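You operate a simulated robot arm through the tools that you are given. There is no shell and no other tool. Be economical: measure what you need, move in short steps, check, and stop when the job is done.

You are at the controls of a simulated two-armed robot. One attempt, no reset.

## Task
Carry the oblong basket with both arms and set it on the top shelf of the open rack.

It is judged by the outcome, as a careful person would: the job done as asked, and still so three seconds after it is handed in. It fails if anything else is knocked over, pushed out of place, dropped, spilled or broken.

## Robot
Two 7-joint arms with two-finger grippers on one trunk, on a base that drives. Base frame: it is fixed to the floor where the robot stands at the start and does not move with it; the origin is under the middle of the robot, x ahead of it, y to its left, z up; the surface under the hand at the start is at about z = 0.76. Lengths are in m, angles in degrees, forces in N, time in s.
The left shoulder is at the start at [0.025, 0.217, 1.08], the right one opposite. With the tool pointing down near the work surface each hand reaches from about 0.18 to 0.76 m from the robot's upright axis, wherever it stands, measured 20 degrees to its own side. Places, roughly: oblong basket (23x15x5 cm) [0.5, 0.1, 0.8]; top shelf of the open rack [-2.4, 0.5, 1.1]. Payload 2.2 kg a hand.
Tool frame (each hand has its own): the origin (TCP) lies between the finger pads and is the grasp point; the fingertips stand 0.019 m ahead of it; z points along the fingers, y is the line along which they close. The gripper opens to 0.116 m. The gripper's body begins 0.07 m behind the TCP.
Orientation is told as [roll, pitch, yaw] about the base's x, y, z axes, in that order, counted from this pose: with the fingers straight down and closing along the base's y, the tool's x points along the base's -x, its y along +y and its z along -z.

## Interface
- The arms move only by the tool send_rows. It takes "left_series", "right_series" or both (then of equal length, played together; a hand with none holds still); each is a list of rows, each a list of 7 numbers: the turn, a rotation vector about the tool's x, y, z in degrees, then the shift along the tool's x, y, z in m, then the gripper command, from -1 (fully open) to 1 (shut), values between in proportion. In form: [[wx, wy, wz, tx, ty, tz, grip], ...]. A call has 1 to 20 rows; each row shifts and turns the commanded pose from where the row before left it, along the tool's axes as they then stand. A row lasts 0.2 s, in which the tool goes at most 0.05 m and 8.6 degrees; a call with a longer step from one row to the next is refused whole, and so is a gripper value outside its range. Where a pose cannot be reached the arm comes as near as it can. A force on the tool above 40 N (or 10 N above the force at the start of the call, whichever is more), or a blocked arm, ends the call early, and 0.2 s more pass. Each finger halts on what it meets, pressing with about 37 N; the grip force reading is that of the motor and also rises with nothing between the fingers. The clock runs only during rows and for 0.2 s after the last one: add rows that do not move to give the fingers time. It gives the time, the measured TCP pose, the force on the tool (base axes), the opening and the grip force at its end, in the units of the frame above (readings bear some noise), with the torque about the TCP (base axes, N m) and any sound that the robot's microphone picked up.
- Cameras (640 x 400 px; columns grow to the right, rows downward): "scene" is now at [0.1328, 0.0028, 1.2499]; the picture's right is [0.02, -1.00, 0.00], its down [-0.55, -0.01, -0.84] and it looks along [0.83, 0.02, -0.55] (base axes); focal length 276 px, centre (320, 200). "left" rides on the left gripper at [0.069, 0.015, -0.097] in its tool frame; the picture's right is [-0.21, 0.98, 0.00], its down [-0.76, -0.17, -0.63] and it looks along [-0.62, -0.14, 0.77] (tool axes); focal length 251 px, centre (320, 200). "right" rides on the right gripper at [0.069, -0.015, -0.097] in its tool frame; the picture's right is [0.21, 0.98, 0.00], its down [-0.76, 0.17, -0.63] and it looks along [-0.62, 0.14, 0.77] (tool axes); focal length 251 px, centre (320, 200). There is no depth. A picture from a camera that has moved, and an enlarged one, comes with that camera's place and axes in the base frame and with its lens.
- camera(camera): a new picture of that camera. It takes no simulated time.
- lift_body(by): slides the trunk up (or, below 0, down) by that many m; the arms and the scene camera ride with it, the base frame stays. It gives what a move gives, with no picture.
- steer(legs): drives the robot by 1 to 6 legs, each [ahead, left, turn to the left] in m, m and degrees, along the robot's own axes; the way and the turn of a leg run together, so that a leg with both is an arc; at most 1.5 m and 180 degrees a leg. The arms and the cameras ride along, it lands a little off, and it stops where it bumps. It gives what a move gives.
- turn_head(pan, tilt): turns the head with the scene camera to pan (to the left, within 80 degrees either way) and tilt (down, from -29 to 69), counted from straight ahead of the robot. It gives what a move gives.
- enlarge(camera, box): a new picture of the part [left, top, right, bottom] of that camera's present view, enlarged. It takes no simulated time.
- close_job(): hands the job in; it is judged then, once.

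Work in short steps. Places have to be worked out from the pictures, the camera data and where the tool is seen: move nearer, look again, correct. Check each grasp and each placing, and mend what went wrong. You have 120 turns and 100 pictures in all, those below and enlarged ones among them. Open the grippers and draw the arms clear of the work before you hand the job in, unless the task says otherwise; then end with one line.

The tools are called after "Request:" by a JSON object that holds its "method" and its "body". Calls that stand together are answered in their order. send_rows: Moves the arms, as the interface text tells. Its arguments: {"type":"object","properties":{"left_series":{"type":"array","items":{"type":"array","items":{"type":"number"}}},"right_series":{"type":"array","items":{"type":"array","items":{"type":"number"}}}},"required":[]} The other tools are called the same way: lift_body (by) slides the trunk up or down; steer (legs) drives the base; turn_head (pan, tilt) turns the head that bears the scene camera; camera (camera) takes a picture; enlarge (camera, box) takes an enlarged picture of a part of a camera's view; close_job () hands the job in.

At the start:

```text
time: 0.0
left_ee_pos: [0.5501, 0.3356, 0.9894]
left_tcp_rot: [-0.1, 0.1, 0.0]
left_contact_force: [-1.2, 0.3, 1.2]
left_moment: [0.01, 0.0, -0.02]
left_grip_width: 0.116
left_gripper_force: 0.0
right_ee_pos: [0.5236, -0.1517, 1.0941]
right_tcp_rot: [-0.1, 0.0, 0.0]
right_contact_force: [0.0, -0.4, 0.0]
right_moment: [-0.01, 0.01, -0.01]
right_grip_width: 0.1159
right_gripper_force: 0.2
trunk travel left (down, up): [-0.225, 0.265]
robot x, y, heading: [0.0036, -0.0035, 0.4]
head pan, tilt: [1.4, 33.1]
```

scene: 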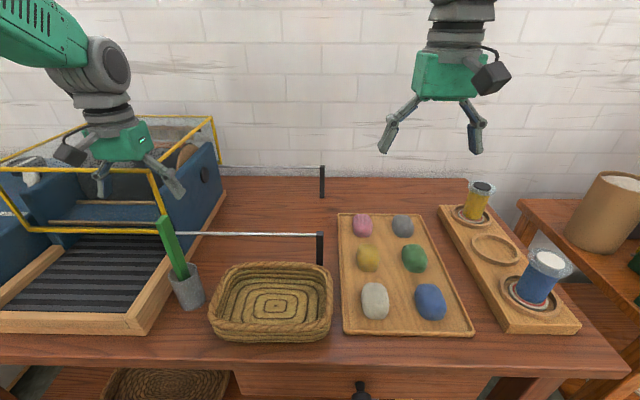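
right: 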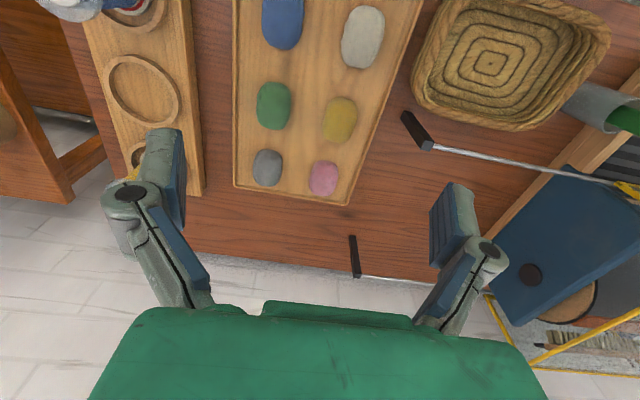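
left: 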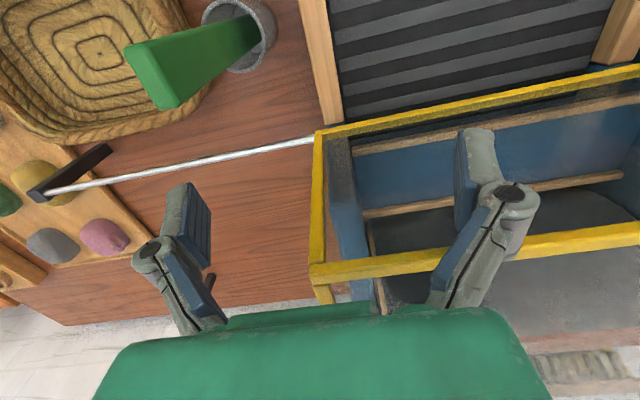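

I'll look more closely at the basket's surroundings before planning the grasp.

Request:
{"method": "enlarge", "body": {"camera": "scene", "box": [140, 200, 360, 360]}}

Request:
{"method": "enlarge", "body": {"camera": "left", "box": [0, 0, 330, 206]}}

Request:
{"method": "turn_head", "body": {"pan": 80, "tilt": 15}}

Request:
{"method": "camera", "body": {"camera": "scene"}}

```text
2.50 times, centred on (250, 280) of scene
camera zoom: at [0.1328, 0.0028, 1.2499], right [0.02, -1.0, 0.0], down [-0.55, -0.01, -0.84], along [0.83, 0.02, -0.55], focal length 691 px, centre (495, 0)
```

zoom: 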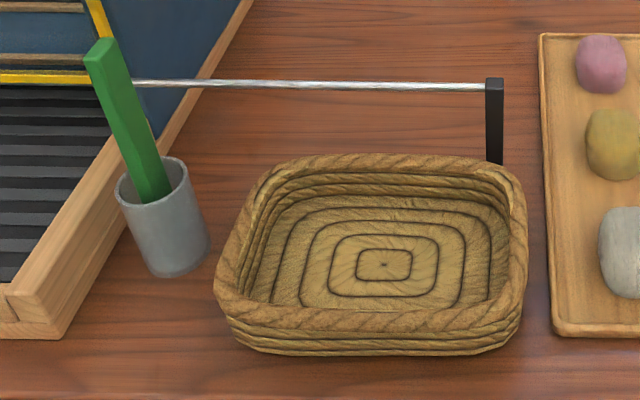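

```text
1.94 times, centred on (165, 103) of left
camera zoom: at [0.4818, 0.3509, 1.0852], right [0.21, 0.98, 0.0], down [0.76, -0.17, 0.63], along [0.62, -0.14, -0.78], focal length 488 px, centre (621, 388)
```

zoom: 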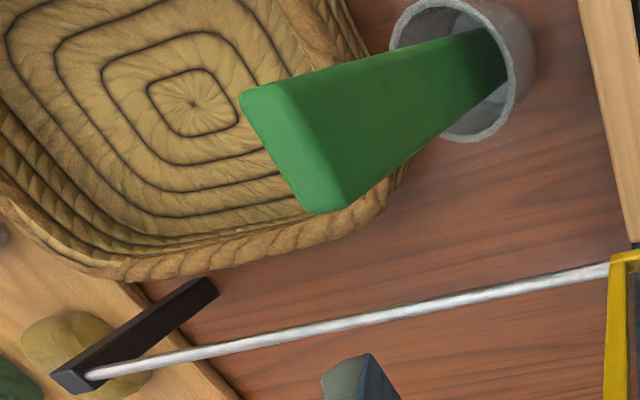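

```text
time: 1.5
left_ee_pos: [0.5469, 0.3355, 0.9908]
left_tcp_rot: [-0.1, -0.1, 0.0]
left_contact_force: [0.1, 0.7, -0.3]
left_moment: [-0.01, 0.0, -0.02]
left_grip_width: 0.1163
left_gripper_force: 0.1
right_ee_pos: [0.5215, -0.1509, 1.0968]
right_tcp_rot: [0.0, -0.1, 0.1]
right_contact_force: [-0.3, 0.3, 0.1]
right_moment: [0.0, -0.01, 0.0]
right_grip_width: 0.1162
right_gripper_force: 0.0
trunk travel left (down, up): [-0.225, 0.265]
robot x, y, heading: [-0.0003, -0.0014, -0.3]
head pan, tilt: [80.0, 15.0]
```

```text
94 pictures are left
camera scene: at [0.0602, 0.0927, 1.2792], right [0.98, -0.17, 0.0], down [-0.05, -0.26, -0.97], along [0.17, 0.95, -0.26], focal length 276 px, centre (320, 200)
```

scene: 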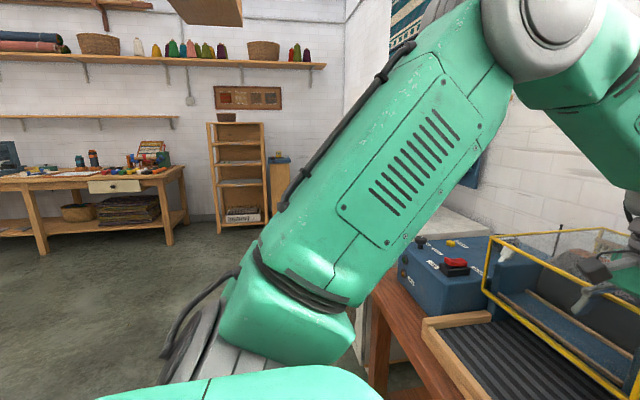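

The basket spans about x 0.395–0.55, y −0.005–0.213, with its rim near z 0.81. A tall green bar in a cup (top about z 0.965 at [0.49, 0.274]) stands close to its left end. So the left hand will grip the near long rim and the right hand the right end. I'll move both hands above their grasp points, with the fingers part-closed.

Request:
{"method": "send_rows", "body": {"left_series": [[0, 0, 0, 0, 0, -0.035, -0.2], [0, 0, 0, 0, 0, -0.035, 0], [0, 0, 0, 0.049, 0, 0, 0], [0, 0, 0, 0.049, 0, 0, 0], [0, 0, 0, 0.049, 0, 0, 0], [0, 0, 0, 0, -0.044, 0, 0], [0, 0, 0, 0, -0.044, 0, 0], [0, 0, 0, 0, -0.044, 0, 0], [0, 0, 0, 0, -0.044, 0, 0], [0, 0, 8.18, 0, 0, 0, 0], [0, 0, 8.18, 0, 0, 0, 0], [0, 0, 8.18, 0, 0, 0, 0], [0, 0, 8.18, 0, 0, 0, 0], [0, 0, 8.18, 0, 0, 0, 0], [0, 0, 8.18, 0, 0, 0, 0], [0, 0, 8.18, 0, 0, 0, 0], [0, 0, 8.18, 0, 0, 0, 0], [0, 0, 8.18, 0, 0, 0, 0], [0, 0, 8.18, 0, 0, 0, 0], [0, 0, 8.18, 0, 0, 0, 0]], "right_series": [[0, 0, 0, 0.0095, 0.0255, 0.0295, 0], [0, 0, 0, 0.0095, 0.0255, 0.0295, 0], [0, 0, 0, 0.0095, 0.0255, 0.0295, 0], [0, 0, 0, 0.0095, 0.0255, 0.0295, 0], [0, 0, 0, 0.0095, 0.0255, 0.0295, 0], [0, 0, 0, 0.0095, 0.0255, 0.0295, 0], [0, 0, 0, 0, 0, 0, 0], [0, 0, 0, 0, 0, 0, 0], [0, 0, 0, 0, 0, 0, 0], [0, 0, 0, 0, 0, 0, 0], [0, 0, 0, 0, 0, 0, 0], [0, 0, 0, 0, 0, 0, 0], [0, 0, 0, 0, 0, 0, 0], [0, 0, 0, 0, 0, 0, 0], [0, 0, 0, 0, 0, 0, 0], [0, 0, 0, 0, 0, 0, 0], [0, 0, 0, 0, 0, 0, 0], [0, 0, 0, 0, 0, 0, 0], [0, 0, 0, 0, 0, 0, 0], [0, 0, 0, 0, 0, 0, 0]]}}

Request:
{"method": "turn_head", "body": {"pan": 1.4, "tilt": 40}}

Request:
{"method": "camera", "body": {"camera": "scene"}}

Request:
{"method": "camera", "body": {"camera": "right"}}

Request:
{"method": "camera", "body": {"camera": "left"}}

```text
time: 5.9
left_ee_pos: [0.4094, 0.1613, 1.056]
left_tcp_rot: [0.3, 0.0, -90.1]
left_contact_force: [-0.2, -0.4, -0.5]
left_moment: [-0.02, -0.02, 0.01]
left_grip_width: 0.058
left_gripper_force: 0.0
left hand out of reach, approached as far as the arm can: row 7, 8
right_ee_pos: [0.478, -0.0103, 0.945]
right_tcp_rot: [4.1, -0.8, -2.9]
right_contact_force: [-0.7, -0.1, 0.3]
right_moment: [-0.02, -0.03, 0.0]
right_grip_width: 0.0582
right_gripper_force: 0.0
trunk travel left (down, up): [-0.225, 0.265]
robot x, y, heading: [0.0015, 0.0024, 0.1]
head pan, tilt: [80.0, 15.0]
stopped in row 20 (right hand): the arm was blocked; the commanded pose is now the measured one
```

```text
time: 7.4
left_ee_pos: [0.4111, 0.1602, 1.0556]
left_tcp_rot: [0.3, 0.0, -90.1]
left_contact_force: [1.0, -0.5, 0.1]
left_moment: [-0.02, -0.01, 0.03]
left_grip_width: 0.0581
left_gripper_force: 0.2
right_ee_pos: [0.4792, -0.0082, 0.9453]
right_tcp_rot: [4.1, -0.9, -2.7]
right_contact_force: [-0.8, 0.2, 0.7]
right_moment: [-0.01, -0.03, -0.01]
right_grip_width: 0.0583
right_gripper_force: 0.0
trunk travel left (down, up): [-0.225, 0.265]
robot x, y, heading: [0.0002, -0.0004, 0.1]
head pan, tilt: [1.4, 40.0]
```

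```text
93 pictures are left
camera scene: at [0.1279, 0.0033, 1.2396], right [0.03, -1.0, 0.0], down [-0.65, -0.02, -0.76], along [0.76, 0.02, -0.65], focal length 276 px, centre (320, 200)
```

scene: 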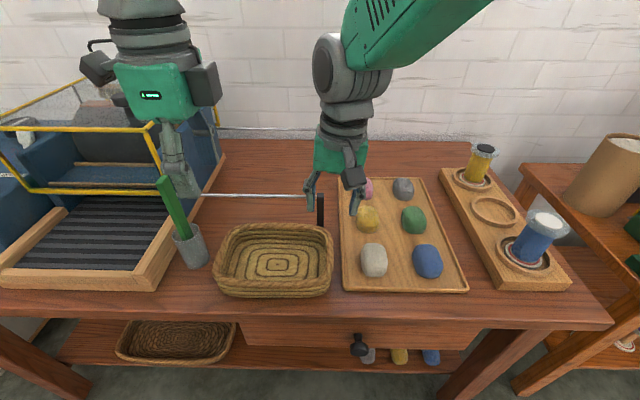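

```text
92 pictures are left
camera right: at [0.4073, -0.0274, 1.039], right [-0.17, 0.98, 0.07], down [0.75, 0.08, 0.65], along [0.64, 0.16, -0.75], focal length 251 px, centre (320, 200)
```

right: 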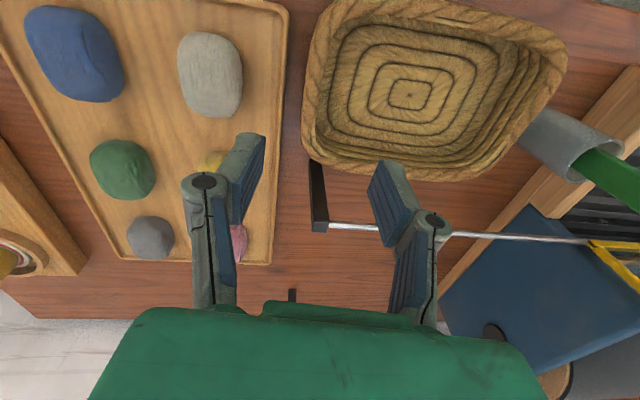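

```text
91 pictures are left
camera left: at [0.4257, 0.2314, 1.151], right [0.98, -0.22, 0.0], down [-0.17, -0.76, 0.63], along [-0.13, -0.62, -0.78], focal length 251 px, centre (320, 200)
```

left: 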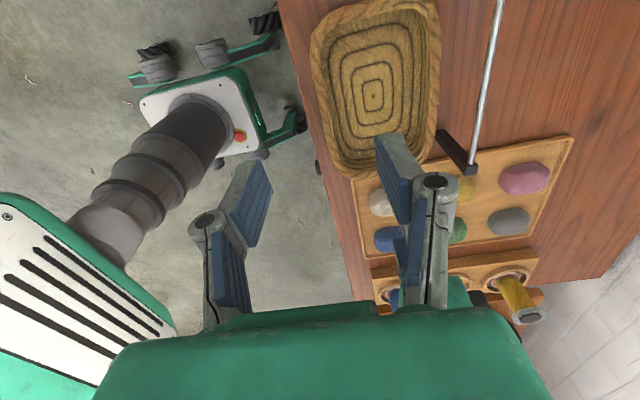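

The right hand was blocked near its commanded pose with almost no contact force. That looks like a joint limit from reaching across the body. I'll raise it a little and drive the base 0.11 m left so the basket is centred in front of the robot.

Request:
{"method": "send_rows", "body": {"right_series": [[0, 0, 0, 0, -0.01, -0.03, 0], [0, 0, 0, 0, -0.01, -0.03, 0], [0, 0, 0, 0, 0, 0, 0]]}}

Request:
{"method": "steer", "body": {"legs": [[0, 0.11, 0]]}}

Request:
{"method": "camera", "body": {"camera": "scene"}}

```text
time: 8.2
left_ee_pos: [0.4114, 0.161, 1.0562]
left_tcp_rot: [0.1, 0.1, -90.1]
left_contact_force: [0.4, 0.4, -0.2]
left_moment: [0.03, 0.0, 0.0]
left_grip_width: 0.0583
left_gripper_force: 0.1
right_ee_pos: [0.4788, -0.0329, 0.9999]
right_tcp_rot: [3.8, -0.7, -2.8]
right_contact_force: [0.4, 0.8, 0.7]
right_moment: [-0.02, 0.02, 0.02]
right_grip_width: 0.058
right_gripper_force: 0.0
trunk travel left (down, up): [-0.225, 0.265]
robot x, y, heading: [-0.0025, -0.0007, -0.1]
head pan, tilt: [1.4, 40.0]
```

```text
time: 9.4
left_ee_pos: [0.4135, 0.2259, 1.0592]
left_tcp_rot: [0.2, 2.2, -90.2]
left_contact_force: [0.7, -0.7, -0.6]
left_moment: [0.11, 0.01, -0.02]
left_grip_width: 0.058
left_gripper_force: 0.1
right_ee_pos: [0.4814, 0.0313, 0.9992]
right_tcp_rot: [6.0, -0.6, -3.0]
right_contact_force: [1.1, -0.9, 0.6]
right_moment: [0.08, 0.01, 0.0]
right_grip_width: 0.0579
right_gripper_force: 0.1
trunk travel left (down, up): [-0.225, 0.265]
robot x, y, heading: [0.0027, 0.1018, 0.1]
head pan, tilt: [1.4, 40.0]
```

```text
90 pictures are left
camera scene: at [0.1301, 0.0599, 1.2387], right [0.02, -1.0, -0.03], down [-0.65, 0.01, -0.76], along [0.76, 0.04, -0.65], focal length 276 px, centre (320, 200)
```

scene: 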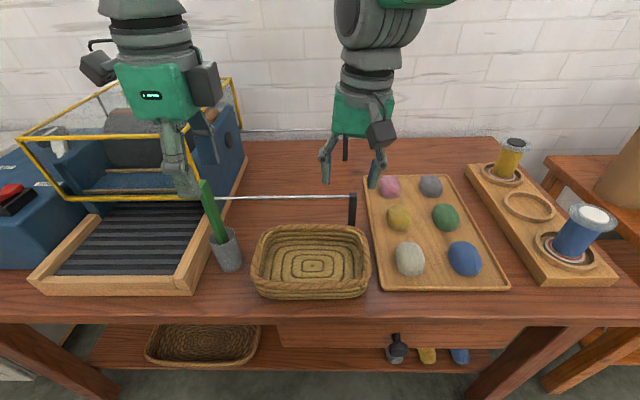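

The body appears to be leaning about 2° after the drive, so I'll let it settle and re-read the poses.

Request:
{"method": "send_rows", "body": {"right_series": [[0, 0, 0, 0, 0, 0, 0], [0, 0, 0, 0, 0, 0, 0], [0, 0, 0, 0, 0, 0, 0], [0, 0, 0, 0, 0, 0, 0], [0, 0, 0, 0, 0, 0, 0]]}}

Request:
{"method": "camera", "body": {"camera": "scene"}}

```text
time: 10.8
left_ee_pos: [0.4045, 0.2756, 1.0567]
left_tcp_rot: [0.7, -0.2, -90.1]
left_contact_force: [0.4, -0.5, 0.7]
left_moment: [-0.02, 0.01, -0.01]
left_grip_width: 0.0577
left_gripper_force: 0.0
right_ee_pos: [0.4728, 0.0789, 1.0045]
right_tcp_rot: [3.6, -1.2, -2.6]
right_contact_force: [-0.2, 0.0, 0.2]
right_moment: [0.01, -0.03, 0.0]
right_grip_width: 0.0581
right_gripper_force: 0.1
trunk travel left (down, up): [-0.225, 0.265]
robot x, y, heading: [0.0005, 0.1061, 0.1]
head pan, tilt: [1.4, 40.0]
stopped in row 5 (right hand): the arm was blocked; the commanded pose is now the measured one
```

```text
89 pictures are left
camera scene: at [0.1279, 0.1285, 1.2394], right [0.03, -1.0, 0.01], down [-0.64, -0.03, -0.76], along [0.76, 0.01, -0.65], focal length 276 px, centre (320, 200)
```

scene: 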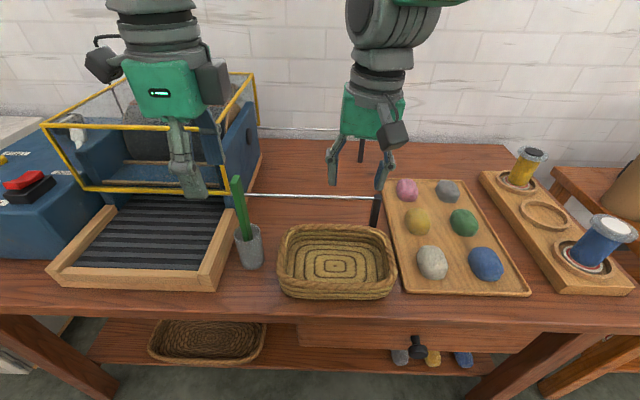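

The trunk sways after the drive, which probably also explains the "blocked" stop. I'll wait again for it to settle.

Request:
{"method": "send_rows", "body": {"right_series": [[0, 0, 0, 0, 0, 0, 0], [0, 0, 0, 0, 0, 0, 0], [0, 0, 0, 0, 0, 0, 0], [0, 0, 0, 0, 0, 0, 0], [0, 0, 0, 0, 0, 0, 0]]}}

Request:
{"method": "camera", "body": {"camera": "scene"}}

Request:
{"method": "camera", "body": {"camera": "right"}}

```text
time: 12.0
left_ee_pos: [0.4055, 0.2569, 1.0597]
left_tcp_rot: [0.5, 0.8, -90.0]
left_contact_force: [-0.7, -0.6, 0.7]
left_moment: [0.03, -0.01, 0.0]
left_grip_width: 0.0579
left_gripper_force: 0.1
right_ee_pos: [0.4742, 0.0615, 1.0036]
right_tcp_rot: [4.5, -1.0, -2.7]
right_contact_force: [-0.1, -0.5, -0.2]
right_moment: [0.07, 0.05, 0.02]
right_grip_width: 0.0579
right_gripper_force: 0.0
trunk travel left (down, up): [-0.225, 0.265]
robot x, y, heading: [0.0035, 0.1047, 0.1]
head pan, tilt: [1.4, 40.0]
```

```text
88 pictures are left
camera scene: at [0.1284, 0.0863, 1.2395], right [0.02, -1.0, -0.02], down [-0.65, 0.0, -0.76], along [0.76, 0.03, -0.64], focal length 276 px, centre (320, 200)
```

scene: 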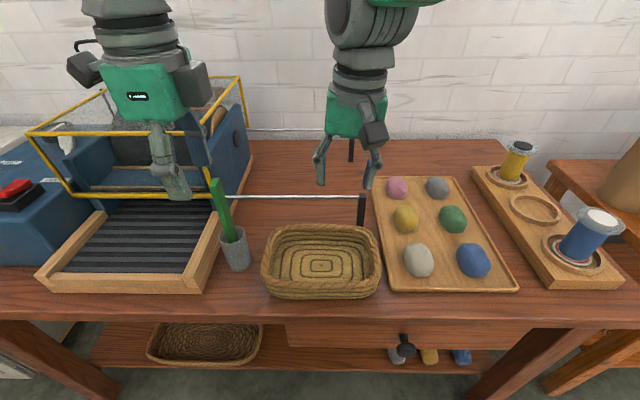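

```text
87 pictures are left
camera right: at [0.4025, 0.0422, 1.0972], right [-0.17, 0.98, 0.07], down [0.75, 0.08, 0.66], along [0.64, 0.17, -0.75], focal length 251 px, centre (320, 200)
```

right: 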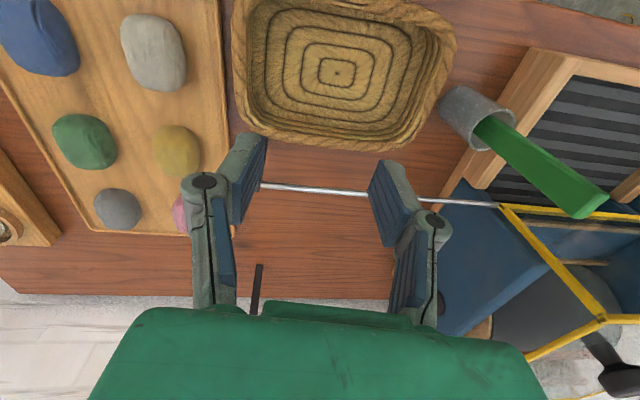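

The sway is slow and lightly damped. I'll wait longer.

Request:
{"method": "send_rows", "body": {"right_series": [[0, 0, 0, 0, 0, 0, 0], [0, 0, 0, 0, 0, 0, 0], [0, 0, 0, 0, 0, 0, 0], [0, 0, 0, 0, 0, 0, 0], [0, 0, 0, 0, 0, 0, 0], [0, 0, 0, 0, 0, 0, 0], [0, 0, 0, 0, 0, 0, 0], [0, 0, 0, 0, 0, 0, 0], [0, 0, 0, 0, 0, 0, 0], [0, 0, 0, 0, 0, 0, 0], [0, 0, 0, 0, 0, 0, 0], [0, 0, 0, 0, 0, 0, 0], [0, 0, 0, 0, 0, 0, 0], [0, 0, 0, 0, 0, 0, 0], [0, 0, 0, 0, 0, 0, 0], [0, 0, 0, 0, 0, 0, 0], [0, 0, 0, 0, 0, 0, 0], [0, 0, 0, 0, 0, 0, 0], [0, 0, 0, 0, 0, 0, 0], [0, 0, 0, 0, 0, 0, 0]]}}

Request:
{"method": "camera", "body": {"camera": "scene"}}

Request:
{"method": "camera", "body": {"camera": "right"}}

Request:
{"method": "camera", "body": {"camera": "left"}}

```text
time: 16.2
left_ee_pos: [0.4061, 0.2579, 1.0593]
left_tcp_rot: [0.6, 0.6, -90.0]
left_contact_force: [0.4, -1.7, -0.2]
left_moment: [0.07, 0.0, 0.0]
left_grip_width: 0.058
left_gripper_force: 0.2
right_ee_pos: [0.475, 0.0634, 1.004]
right_tcp_rot: [4.5, -0.9, -2.6]
right_contact_force: [0.0, -1.1, 0.3]
right_moment: [0.02, 0.01, 0.02]
right_grip_width: 0.0579
right_gripper_force: 0.0
trunk travel left (down, up): [-0.225, 0.265]
robot x, y, heading: [0.0006, 0.107, 0.2]
head pan, tilt: [1.4, 40.0]
```

```text
86 pictures are left
camera scene: at [0.1284, 0.0916, 1.2395], right [0.02, -1.0, -0.01], down [-0.65, -0.01, -0.76], along [0.76, 0.03, -0.65], focal length 276 px, centre (320, 200)
```

scene: 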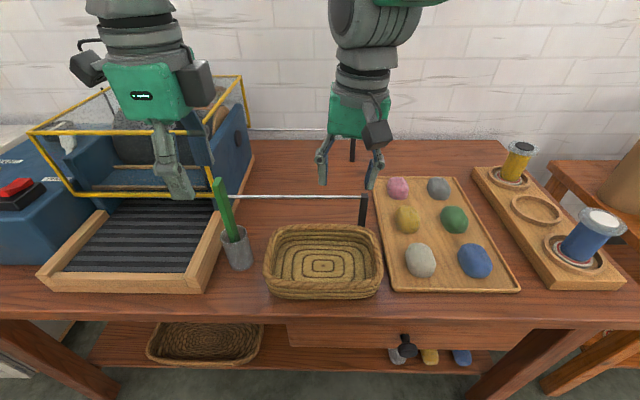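

```text
85 pictures are left
camera right: at [0.4027, 0.0438, 1.0975], right [-0.17, 0.98, 0.07], down [0.75, 0.08, 0.66], along [0.64, 0.17, -0.75], focal length 251 px, centre (320, 200)
```

right: 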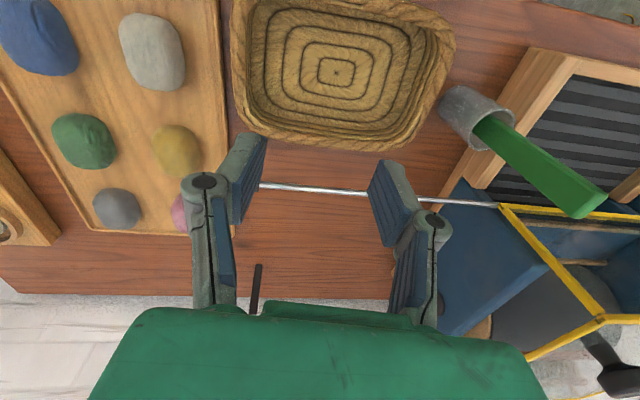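

```text
84 pictures are left
camera left: at [0.4207, 0.3261, 1.1556], right [0.98, -0.21, 0.01], down [-0.17, -0.76, 0.62], along [-0.13, -0.61, -0.78], focal length 251 px, centre (320, 200)
```

left: 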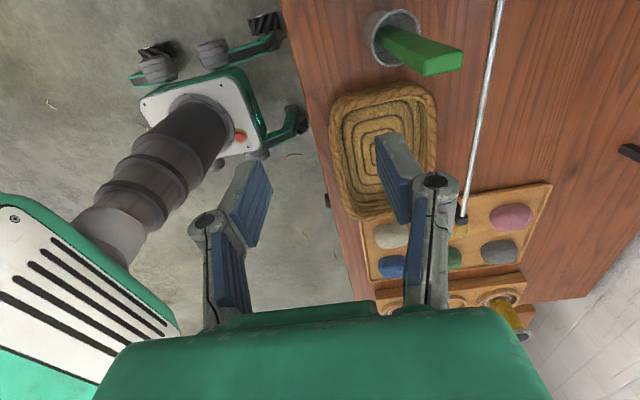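

It has settled. The basket re-measures the same: right rim centre about [0.468, 0.002], near rim x about 0.404. I'll level the right hand and bring both hands above their grasp points.

Request:
{"method": "send_rows", "body": {"left_series": [[0, 0, 0, -0.036, 0, 0, 0], [0, 0, 0, -0.036, 0, 0, 0], [0, 0, 0, -0.036, 0, 0, 0], [0, 0, 0, 0, 0, 0.04, 0], [0, 0, 0, 0, 0, 0.04, 0], [0, 0, 0, 0, 0, 0.04, 0], [0, 0, 0, 0, 0, 0.04, 0], [0, 0, 0, 0, 0, 0, 0], [0, 0, 0, 0, 0, 0, 0]], "right_series": [[4.5, 0.9, -2.6, 0, 0, 0, 0], [0, 0, 0, 0.002, -0.015, 0.025, 0], [0, 0, 0, 0.002, -0.015, 0.025, 0], [0, 0, 0, 0.002, -0.015, 0.025, 0], [0, 0, 0, 0.001, -0.015, 0.025, 0], [0, 0, 0, 0, 0, 0.02, 0], [0, 0, 0, 0, 0, 0, 0], [0, 0, 0, 0, 0, 0, 0], [0, 0, 0, 0, 0, 0, 0]]}}

Request:
{"method": "camera", "body": {"camera": "scene"}}

Request:
{"method": "camera", "body": {"camera": "right"}}

Request:
{"method": "camera", "body": {"camera": "left"}}

```text
time: 18.2
left_ee_pos: [0.4097, 0.177, 0.8964]
left_tcp_rot: [0.4, -0.8, -89.8]
left_contact_force: [0.2, -0.1, -0.8]
left_moment: [-0.06, -0.02, 0.01]
left_grip_width: 0.0579
left_gripper_force: 0.1
right_ee_pos: [0.4677, 0.0297, 0.8842]
right_tcp_rot: [-1.3, -0.2, 0.1]
right_contact_force: [0.1, 0.0, -0.3]
right_moment: [-0.02, -0.01, -0.02]
right_grip_width: 0.0581
right_gripper_force: 0.1
trunk travel left (down, up): [-0.225, 0.265]
robot x, y, heading: [0.0035, 0.1128, -0.1]
head pan, tilt: [1.4, 40.0]
```

```text
83 pictures are left
camera scene: at [0.129, 0.1297, 1.2394], right [0.03, -1.0, 0.01], down [-0.65, -0.03, -0.76], along [0.76, 0.01, -0.65], focal length 276 px, centre (320, 200)
```

scene: 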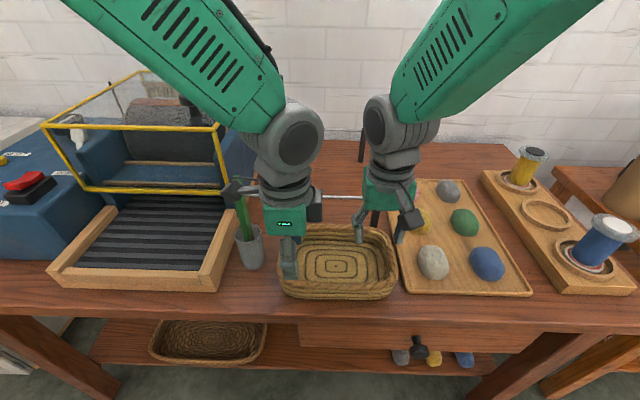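

```text
82 pictures are left
camera right: at [0.3992, 0.0176, 0.9807], right [-0.22, 0.98, -0.03], down [0.75, 0.18, 0.63], along [0.62, 0.12, -0.78], focal length 251 px, centre (320, 200)
```

right: 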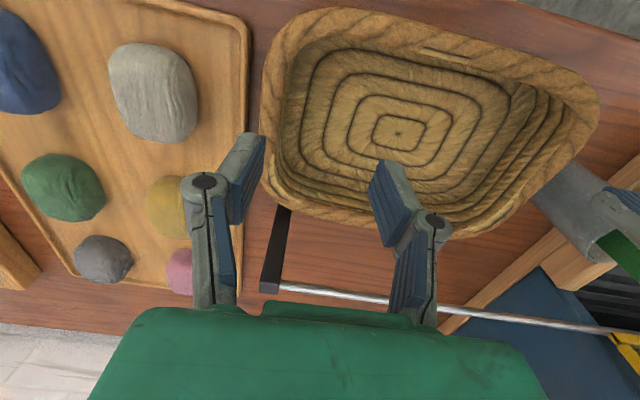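

```text
81 pictures are left
camera left: at [0.4237, 0.2479, 0.9917], right [0.98, -0.21, 0.01], down [-0.17, -0.75, 0.64], along [-0.13, -0.63, -0.77], focal length 251 px, centre (320, 200)
```

left: 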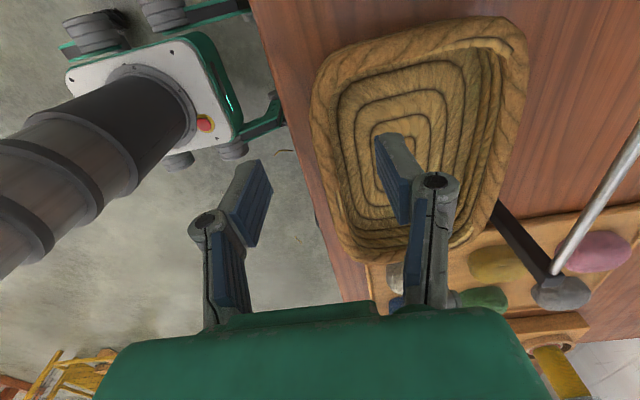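

The body swayed again with the arm motion. I'll wait for it to settle and then read the poses.

Request:
{"method": "send_rows", "body": {"right_series": [[0, 0, 0, 0, 0, 0, 0], [0, 0, 0, 0, 0, 0, 0], [0, 0, 0, 0, 0, 0, 0], [0, 0, 0, 0, 0, 0, 0], [0, 0, 0, 0, 0, 0, 0], [0, 0, 0, 0, 0, 0, 0], [0, 0, 0, 0, 0, 0, 0], [0, 0, 0, 0, 0, 0, 0], [0, 0, 0, 0, 0, 0, 0], [0, 0, 0, 0, 0, 0, 0], [0, 0, 0, 0, 0, 0, 0], [0, 0, 0, 0, 0, 0, 0], [0, 0, 0, 0, 0, 0, 0], [0, 0, 0, 0, 0, 0, 0], [0, 0, 0, 0, 0, 0, 0], [0, 0, 0, 0, 0, 0, 0], [0, 0, 0, 0, 0, 0, 0], [0, 0, 0, 0, 0, 0, 0]]}}

Request:
{"method": "enlarge", "body": {"camera": "scene", "box": [200, 140, 440, 310]}}

Request:
{"method": "camera", "body": {"camera": "right"}}

Request:
{"method": "camera", "body": {"camera": "left"}}

```text
time: 22.0
left_ee_pos: [0.4087, 0.1551, 0.8975]
left_tcp_rot: [0.5, 0.3, -90.0]
left_contact_force: [0.1, -0.5, -0.4]
left_moment: [0.07, 0.02, 0.0]
left_grip_width: 0.058
left_gripper_force: 0.1
right_ee_pos: [0.4678, 0.0091, 0.8825]
right_tcp_rot: [-0.4, -0.1, 0.0]
right_contact_force: [-0.1, 0.1, 0.0]
right_moment: [0.02, -0.02, 0.01]
right_grip_width: 0.0579
right_gripper_force: 0.1
trunk travel left (down, up): [-0.225, 0.265]
robot x, y, heading: [-0.0004, 0.1081, 0.3]
head pan, tilt: [1.4, 40.0]
```

```text
2.35 times, centred on (320, 225) of scene
camera zoom: at [0.129, 0.1027, 1.2395], right [0.03, -1.0, 0.0], down [-0.65, -0.01, -0.76], along [0.76, 0.02, -0.65], focal length 650 px, centre (320, 141)
```

zoom: 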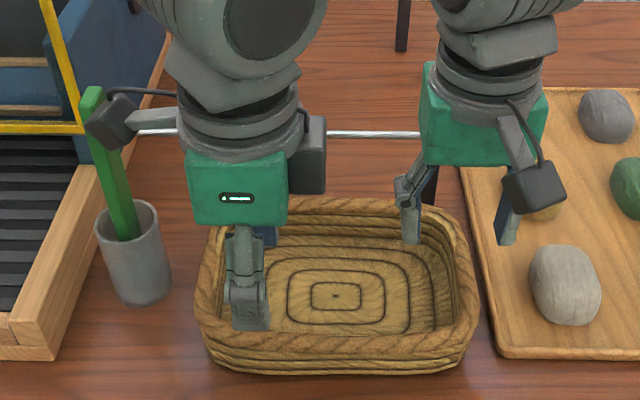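

```text
79 pictures are left
camera right: at [0.399, -0.0054, 0.9789], right [-0.21, 0.98, -0.01], down [0.75, 0.17, 0.63], along [0.62, 0.13, -0.77], focal length 251 px, centre (320, 200)
```

right: 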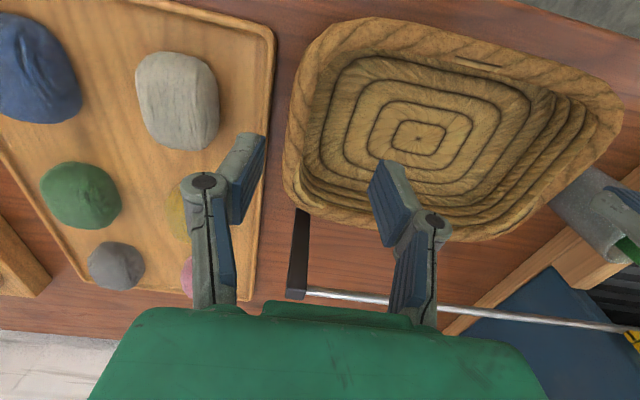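

```text
78 pictures are left
camera left: at [0.4235, 0.2247, 0.9939], right [0.98, -0.21, 0.01], down [-0.17, -0.76, 0.63], along [-0.13, -0.61, -0.78], focal length 251 px, centre (320, 200)
```

left: 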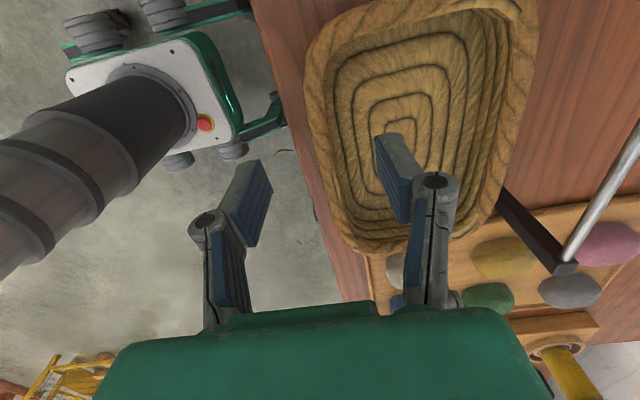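

Projecting each tool's descent line into its own camera, the left hand is over the near rim and the right hand is about 7–10 mm inboard of the right rim. I'll narrow the fingers to about 4.5 cm to clear the tray, correct y, and go down to just above the rim.

Request:
{"method": "send_rows", "body": {"left_series": [[0, 0, 0, 0, -0.003, 0.012, 0.24], [0, 0, 0, 0, 0, 0.012, 0.24], [0, 0, 0, 0, 0, 0.012, 0.24], [0, 0, 0, 0, 0, 0.012, 0.24], [0, 0, 0, 0, 0, 0.01, 0.24], [0, 0, 0, 0, 0, 0, 0.24], [0, 0, 0, 0, 0, 0, 0.24], [0, 0, 0, 0, 0, 0, 0.24], [0, 0, 0, 0, 0, 0, 0.24], [0, 0, 0, 0, 0, 0, 0.24]], "right_series": [[0, 0, 0, 0, -0.008, 0.01, 0.24], [0, 0, 0, 0, 0, 0.01, 0.24], [0, 0, 0, 0, 0, 0.01, 0.24], [0, 0, 0, 0, 0, 0.01, 0.24], [0, 0, 0, 0, 0, 0.005, 0.24], [0, 0, 0, 0, 0, 0, 0.24], [0, 0, 0, 0, 0, 0, 0.24], [0, 0, 0, 0, 0, 0, 0.24], [0, 0, 0, 0, 0, 0, 0.24], [0, 0, 0, 0, 0, 0, 0.24]]}}

Request:
{"method": "camera", "body": {"camera": "right"}}

Request:
{"method": "camera", "body": {"camera": "left"}}

Request:
{"method": "enlarge", "body": {"camera": "scene", "box": [200, 140, 440, 310]}}

```text
time: 24.2
left_ee_pos: [0.4063, 0.1621, 0.8396]
left_tcp_rot: [0.5, 0.0, -89.9]
left_contact_force: [0.0, -0.3, -0.2]
left_moment: [0.03, 0.0, 0.03]
left_grip_width: 0.0442
left_gripper_force: 0.1
right_ee_pos: [0.4676, 0.0059, 0.8394]
right_tcp_rot: [-0.7, -0.2, 0.0]
right_contact_force: [-0.5, 0.1, -0.4]
right_moment: [-0.02, 0.0, 0.0]
right_grip_width: 0.0441
right_gripper_force: 0.1
trunk travel left (down, up): [-0.225, 0.265]
robot x, y, heading: [-0.0008, 0.1062, 0.2]
head pan, tilt: [1.4, 40.0]
```

```text
77 pictures are left
camera right: at [0.3988, -0.0084, 0.9357], right [-0.21, 0.98, -0.01], down [0.75, 0.17, 0.63], along [0.62, 0.13, -0.77], focal length 251 px, centre (320, 200)
```

right: 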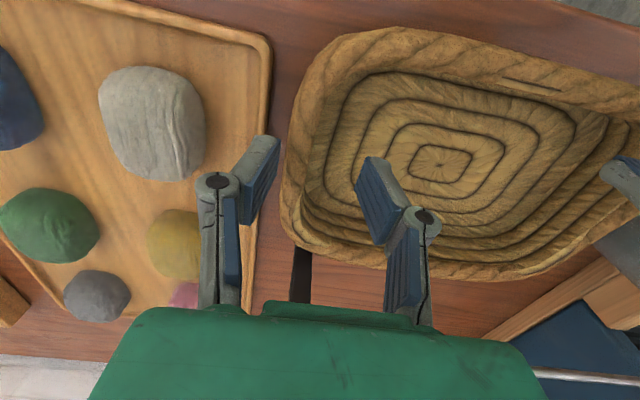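

```text
76 pictures are left
camera left: at [0.42, 0.2314, 0.9353], right [0.98, -0.21, 0.01], down [-0.17, -0.76, 0.63], along [-0.13, -0.62, -0.78], focal length 251 px, centre (320, 200)
```

left: 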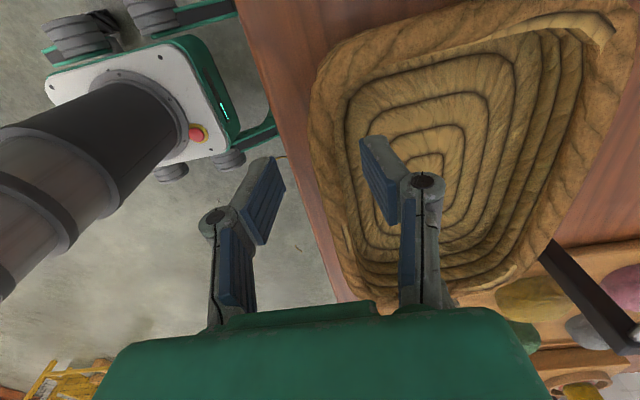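

```text
2.35 times, centred on (320, 225) of scene
camera zoom: at [0.1291, 0.1095, 1.2395], right [0.03, -1.0, 0.0], down [-0.65, -0.02, -0.76], along [0.76, 0.02, -0.65], focal length 650 px, centre (320, 141)
```

zoom: 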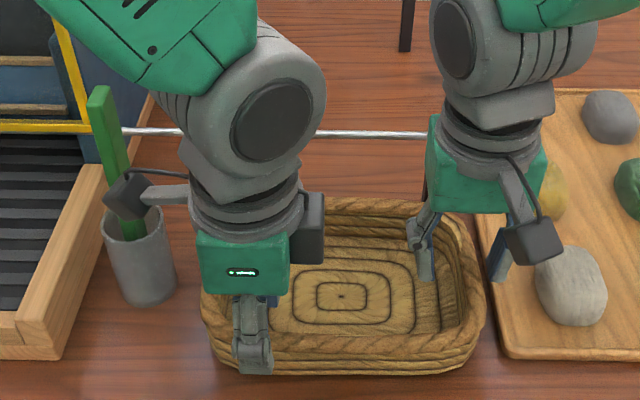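

The fingers straddle both rims, and the left needs about 3 mm more in x. I'll go down slowly to z about 0.803 and wait for the sway to settle.

Request:
{"method": "send_rows", "body": {"left_series": [[0, 0, 0, 0, 0.003, 0, 0.24], [0, 0, 0, 0, 0, 0, 0.24], [0, 0, 0, 0, 0, 0, 0.24], [0, 0, 0, 0, 0, 0, 0.24], [0, 0, 0, 0, 0, 0, 0.24], [0, 0, 0, 0, 0, 0, 0.24], [0, 0, 0, 0, 0, 0.007, 0.24], [0, 0, 0, 0, 0, 0.007, 0.24], [0, 0, 0, 0, 0, 0.007, 0.24], [0, 0, 0, 0, 0, 0.007, 0.24], [0, 0, 0, 0, 0, 0.008, 0.24], [0, 0, 0, 0, 0, 0, 0.24], [0, 0, 0, 0, 0, 0, 0.24], [0, 0, 0, 0, 0, 0, 0.24], [0, 0, 0, 0, 0, 0, 0.24], [0, 0, 0, 0, 0, 0, 0.24]], "right_series": [[0, 0, 0, 0, -0.002, 0, 0.24], [0, 0, 0, 0, 0, 0, 0.24], [0, 0, 0, 0, 0, 0, 0.24], [0, 0, 0, 0, 0, 0, 0.24], [0, 0, 0, 0, 0, 0, 0.24], [0, 0, 0, 0, 0, 0, 0.24], [0, 0, 0, 0, 0, 0.007, 0.24], [0, 0, 0, 0, 0, 0.007, 0.24], [0, 0, 0, 0, 0, 0.007, 0.24], [0, 0, 0, 0, 0, 0.007, 0.24], [0, 0, 0, 0, 0, 0.008, 0.24], [0, 0, 0, 0, 0, 0, 0.24], [0, 0, 0, 0, 0, 0, 0.24], [0, 0, 0, 0, 0, 0, 0.24], [0, 0, 0, 0, 0, 0, 0.24], [0, 0, 0, 0, 0, 0, 0.24]]}}

Request:
{"method": "camera", "body": {"camera": "right"}}

Request:
{"method": "camera", "body": {"camera": "left"}}

Request:
{"method": "enlarge", "body": {"camera": "scene", "box": [200, 140, 440, 310]}}

```text
time: 27.6
left_ee_pos: [0.4077, 0.1622, 0.8035]
left_tcp_rot: [0.6, 0.1, -89.9]
left_contact_force: [0.8, 0.2, -0.1]
left_moment: [0.01, 0.01, -0.02]
left_grip_width: 0.0441
left_gripper_force: 0.2
right_ee_pos: [0.4686, 0.0023, 0.805]
right_tcp_rot: [-0.6, -0.2, 0.1]
right_contact_force: [0.3, 0.7, -0.1]
right_moment: [-0.01, -0.02, -0.01]
right_grip_width: 0.0438
right_gripper_force: 0.1
trunk travel left (down, up): [-0.225, 0.265]
robot x, y, heading: [0.0077, 0.1096, 0.3]
head pan, tilt: [1.4, 40.0]
```

```text
74 pictures are left
camera right: at [0.3984, -0.0109, 0.9003], right [-0.21, 0.98, -0.01], down [0.75, 0.17, 0.63], along [0.62, 0.13, -0.77], focal length 251 px, centre (320, 200)
```

right: 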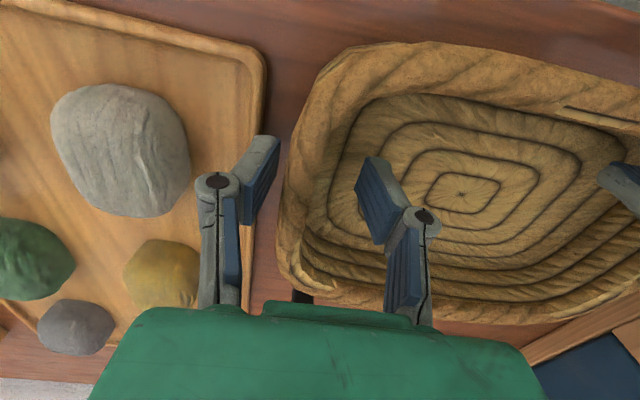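

```text
73 pictures are left
camera left: at [0.4231, 0.2314, 0.8991], right [0.98, -0.21, 0.01], down [-0.17, -0.76, 0.63], along [-0.13, -0.62, -0.78], focal length 251 px, centre (320, 200)
```

left: 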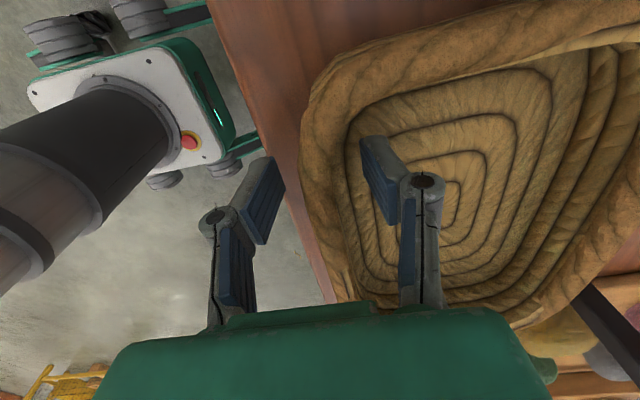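

```text
2.35 times, centred on (320, 225) of scene
camera zoom: at [0.1293, 0.1096, 1.2395], right [0.03, -1.0, 0.0], down [-0.65, -0.02, -0.76], along [0.76, 0.02, -0.65], focal length 650 px, centre (320, 141)
```

zoom: 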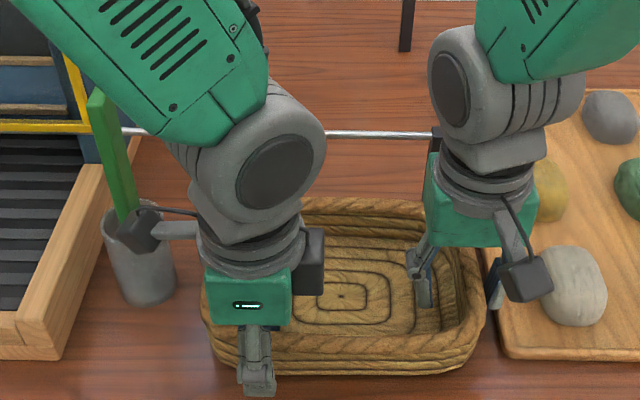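

Both rims sit between the fingers, with the right rim about 8 mm towards the outer finger. I'll shift the right hand 6 mm outward and close both grippers gradually.

Request:
{"method": "send_rows", "body": {"left_series": [[0, 0, 0, 0, 0, 0, 0.24], [0, 0, 0, 0, 0, 0, 0.24], [0, 0, 0, 0, 0, 0, 0.24], [0, 0, 0, 0, 0, 0, 0.4], [0, 0, 0, 0, 0, 0, 0.55], [0, 0, 0, 0, 0, 0, 0.7], [0, 0, 0, 0, 0, 0, 0.85], [0, 0, 0, 0, 0, 0, 1], [0, 0, 0, 0, 0, 0, 1], [0, 0, 0, 0, 0, 0, 1], [0, 0, 0, 0, 0, 0, 1]], "right_series": [[0, 0, 0, 0, -0.003, 0, 0.24], [0, 0, 0, 0, -0.003, 0, 0.24], [0, 0, 0, 0, 0, 0, 0.24], [0, 0, 0, 0, 0, 0, 0.4], [0, 0, 0, 0, 0, 0, 0.55], [0, 0, 0, 0, 0, 0, 0.7], [0, 0, 0, 0, 0, 0, 0.85], [0, 0, 0, 0, 0, 0, 1], [0, 0, 0, 0, 0, 0, 1], [0, 0, 0, 0, 0, 0, 1], [0, 0, 0, 0, 0, 0, 1]]}}

Request:
{"method": "camera", "body": {"camera": "right"}}

Request:
{"method": "camera", "body": {"camera": "left"}}

```text
time: 30.0
left_ee_pos: [0.4085, 0.1623, 0.8027]
left_tcp_rot: [0.5, 0.2, -90.0]
left_contact_force: [-3.6, 2.9, 1.7]
left_moment: [-0.07, 0.04, -0.16]
left_grip_width: 0.0087
left_gripper_force: 36.1
right_ee_pos: [0.4683, -0.0034, 0.8034]
right_tcp_rot: [-0.7, -0.2, 0.1]
right_contact_force: [2.4, -2.9, 0.1]
right_moment: [-0.07, -0.09, -0.11]
right_grip_width: 0.0085
right_gripper_force: 36.5
trunk travel left (down, up): [-0.225, 0.265]
robot x, y, heading: [-0.0015, 0.1089, 0.0]
head pan, tilt: [1.4, 40.0]
```

```text
71 pictures are left
camera right: at [0.3988, -0.0173, 0.8998], right [-0.21, 0.98, -0.01], down [0.75, 0.17, 0.63], along [0.62, 0.13, -0.77], focal length 251 px, centre (320, 200)
```

right: 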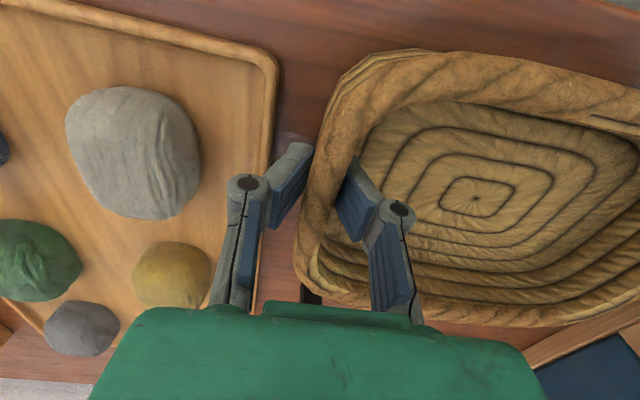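

```text
70 pictures are left
camera left: at [0.423, 0.2314, 0.899], right [0.98, -0.21, 0.01], down [-0.17, -0.76, 0.63], along [-0.13, -0.62, -0.78], focal length 251 px, centre (320, 200)
```

left: 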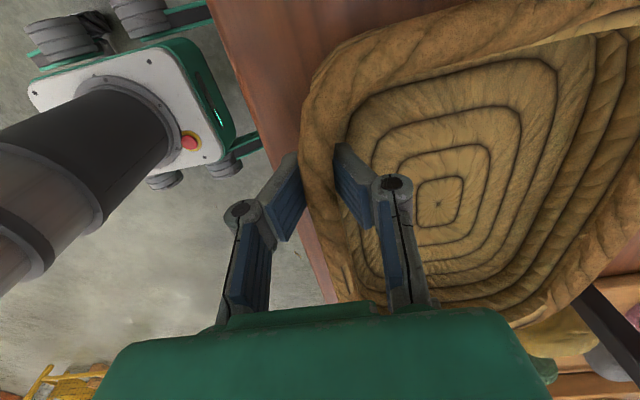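

Both rims are gripped (8.6 mm wall, 36 N). I'll lift with the trunk so both hands rise together, starting with 5 cm.

Request:
{"method": "lift_body", "body": {"by": 0.05}}

Request:
{"method": "camera", "body": {"camera": "scene"}}

```text
time: 30.9
left_ee_pos: [0.4089, 0.1626, 0.8528]
left_tcp_rot: [0.4, 0.1, -90.0]
left_contact_force: [-2.7, 4.7, -0.4]
left_moment: [-0.02, 0.07, -0.12]
left_grip_width: 0.0087
left_gripper_force: 36.9
right_ee_pos: [0.4692, -0.0032, 0.8535]
right_tcp_rot: [-0.7, -0.1, 0.0]
right_contact_force: [3.6, -3.6, -1.4]
right_moment: [-0.06, 0.0, -0.08]
right_grip_width: 0.0089
right_gripper_force: 36.6
trunk travel left (down, up): [-0.275, 0.215]
robot x, y, heading: [0.0027, 0.1054, -0.3]
head pan, tilt: [1.4, 40.0]
```

```text
69 pictures are left
camera scene: at [0.1299, 0.1096, 1.2894], right [0.03, -1.0, 0.0], down [-0.65, -0.02, -0.76], along [0.76, 0.02, -0.65], focal length 276 px, centre (320, 200)
```

scene: 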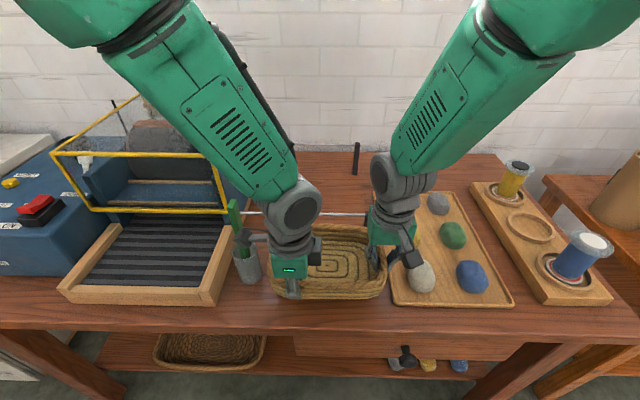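

The basket is up and level. I'll raise it another 15 cm, above the green bar and the rail post, before backing away.

Request:
{"method": "lift_body", "body": {"by": 0.15}}

Request:
{"method": "camera", "body": {"camera": "scene"}}

```text
time: 32.7
left_ee_pos: [0.4097, 0.1624, 1.0018]
left_tcp_rot: [0.5, 0.2, -90.0]
left_contact_force: [-3.9, 5.1, -0.7]
left_moment: [0.15, 0.09, -0.16]
left_grip_width: 0.0088
left_gripper_force: 36.5
right_ee_pos: [0.4677, -0.0025, 1.0032]
right_tcp_rot: [-0.7, -0.1, 0.0]
right_contact_force: [3.8, -5.2, -1.0]
right_moment: [-0.12, 0.11, -0.07]
right_grip_width: 0.0088
right_gripper_force: 36.4
trunk travel left (down, up): [-0.425, 0.065]
robot x, y, heading: [-0.0012, 0.1052, 0.1]
head pan, tilt: [1.4, 40.0]
```

```text
68 pictures are left
camera scene: at [0.1305, 0.1095, 1.4394], right [0.03, -1.0, 0.0], down [-0.65, -0.02, -0.76], along [0.76, 0.02, -0.65], focal length 276 px, centre (320, 200)
```

scene: 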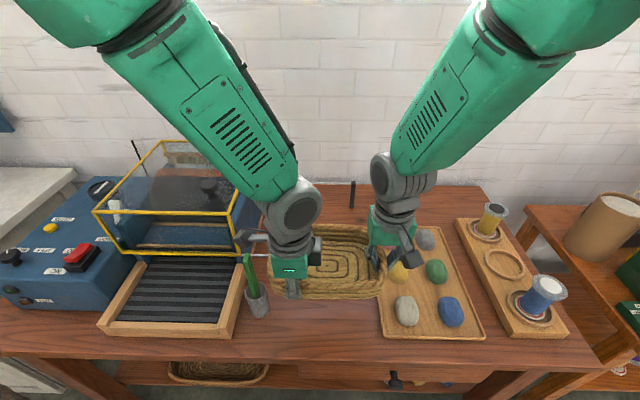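

The basket is held well above everything. I'll check both sides with the head before backing up.

Request:
{"method": "turn_head", "body": {"pan": -80, "tilt": 20}}

Request:
{"method": "camera", "body": {"camera": "scene"}}

Request:
{"method": "turn_head", "body": {"pan": 80, "tilt": 20}}

Request:
{"method": "camera", "body": {"camera": "scene"}}

```text
time: 34.2
left_ee_pos: [0.4093, 0.1626, 1.0034]
left_tcp_rot: [0.5, 0.2, -89.9]
left_contact_force: [-4.6, 7.3, -1.2]
left_moment: [0.1, 0.08, -0.12]
left_grip_width: 0.0088
left_gripper_force: 36.3
right_ee_pos: [0.4686, -0.005, 1.0028]
right_tcp_rot: [-0.7, -0.1, 0.0]
right_contact_force: [4.3, -7.9, -0.8]
right_moment: [-0.07, 0.06, -0.12]
right_grip_width: 0.0088
right_gripper_force: 35.9
trunk travel left (down, up): [-0.425, 0.065]
robot x, y, heading: [0.0015, 0.1097, 0.1]
head pan, tilt: [-80.0, 20.0]
```

```text
67 pictures are left
camera scene: at [0.0619, 0.0155, 1.4712], right [-0.98, -0.18, 0.0], down [-0.06, 0.34, -0.94], along [0.16, -0.92, -0.34], focal length 276 px, centre (320, 200)
```

scene: 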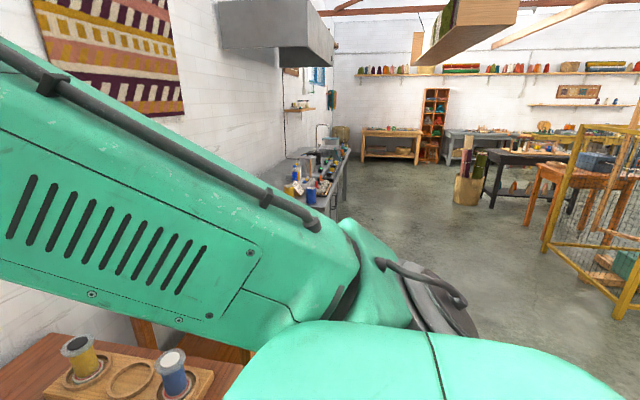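

```text
time: 36.7
left_ee_pos: [0.409, 0.1621, 1.0028]
left_tcp_rot: [0.5, 0.0, -90.0]
left_contact_force: [-3.5, 7.6, -1.6]
left_moment: [0.1, 0.07, -0.19]
left_grip_width: 0.0088
left_gripper_force: 36.2
right_ee_pos: [0.468, -0.0031, 1.003]
right_tcp_rot: [-0.7, -0.3, -0.1]
right_contact_force: [3.6, -7.9, -0.9]
right_moment: [-0.12, 0.02, -0.12]
right_grip_width: 0.009
right_gripper_force: 36.5
trunk travel left (down, up): [-0.425, 0.065]
robot x, y, heading: [0.0019, 0.1107, 0.2]
head pan, tilt: [80.0, 20.0]
```

```text
66 pictures are left
camera scene: at [0.0615, 0.1991, 1.4712], right [0.99, -0.17, 0.0], down [-0.06, -0.34, -0.94], along [0.16, 0.93, -0.34], focal length 276 px, centre (320, 200)
```

scene: 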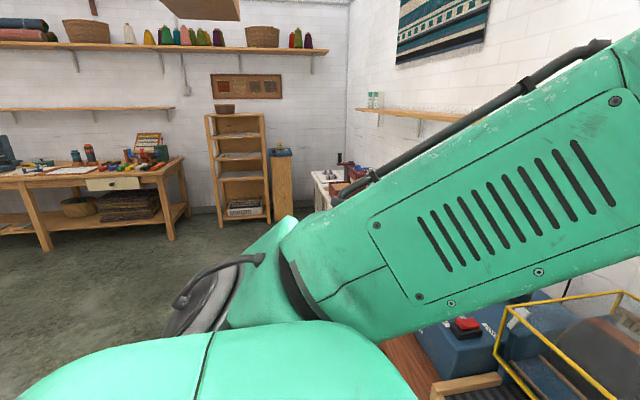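

Space to the sides and behind seems open as far as I can see. I'll back up 0.4 m first, then look again.

Request:
{"method": "steer", "body": {"legs": [[-0.4, 0, 0]]}}

Request:
{"method": "camera", "body": {"camera": "scene"}}

Request:
{"method": "camera", "body": {"camera": "left"}}

```text
time: 39.2
left_ee_pos: [0.0154, 0.1619, 1.0041]
left_tcp_rot: [0.4, 0.0, -90.0]
left_contact_force: [-3.2, 6.6, -1.4]
left_moment: [0.17, 0.08, -0.14]
left_grip_width: 0.0088
left_gripper_force: 36.0
right_ee_pos: [0.0737, -0.0043, 1.0029]
right_tcp_rot: [-0.7, -0.2, -0.2]
right_contact_force: [4.2, -5.7, 0.4]
right_moment: [-0.07, 0.03, -0.14]
right_grip_width: 0.0088
right_gripper_force: 36.5
trunk travel left (down, up): [-0.425, 0.065]
robot x, y, heading: [-0.3931, 0.1085, 0.1]
head pan, tilt: [80.0, 20.0]
```

```text
65 pictures are left
camera scene: at [-0.3323, 0.1985, 1.4711], right [0.98, -0.17, -0.01], down [-0.06, -0.34, -0.94], along [0.16, 0.93, -0.34], focal length 276 px, centre (320, 200)
```

scene: 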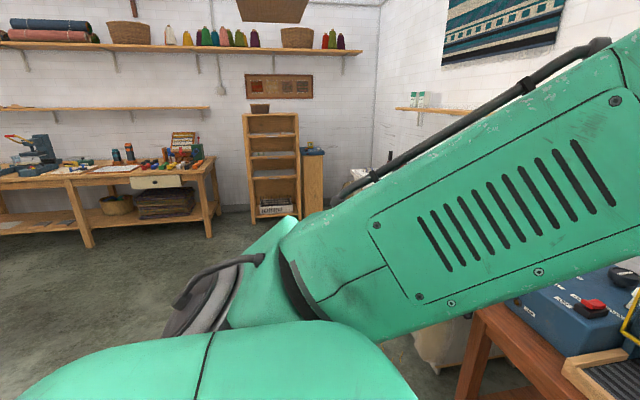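

```text
64 pictures are left
camera left: at [0.0291, 0.2304, 1.0987], right [0.98, -0.22, 0.01], down [-0.17, -0.76, 0.63], along [-0.13, -0.62, -0.78], focal length 251 px, centre (320, 200)
```

left: 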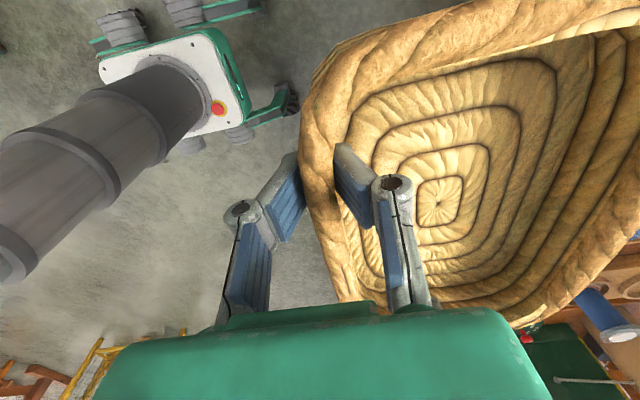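

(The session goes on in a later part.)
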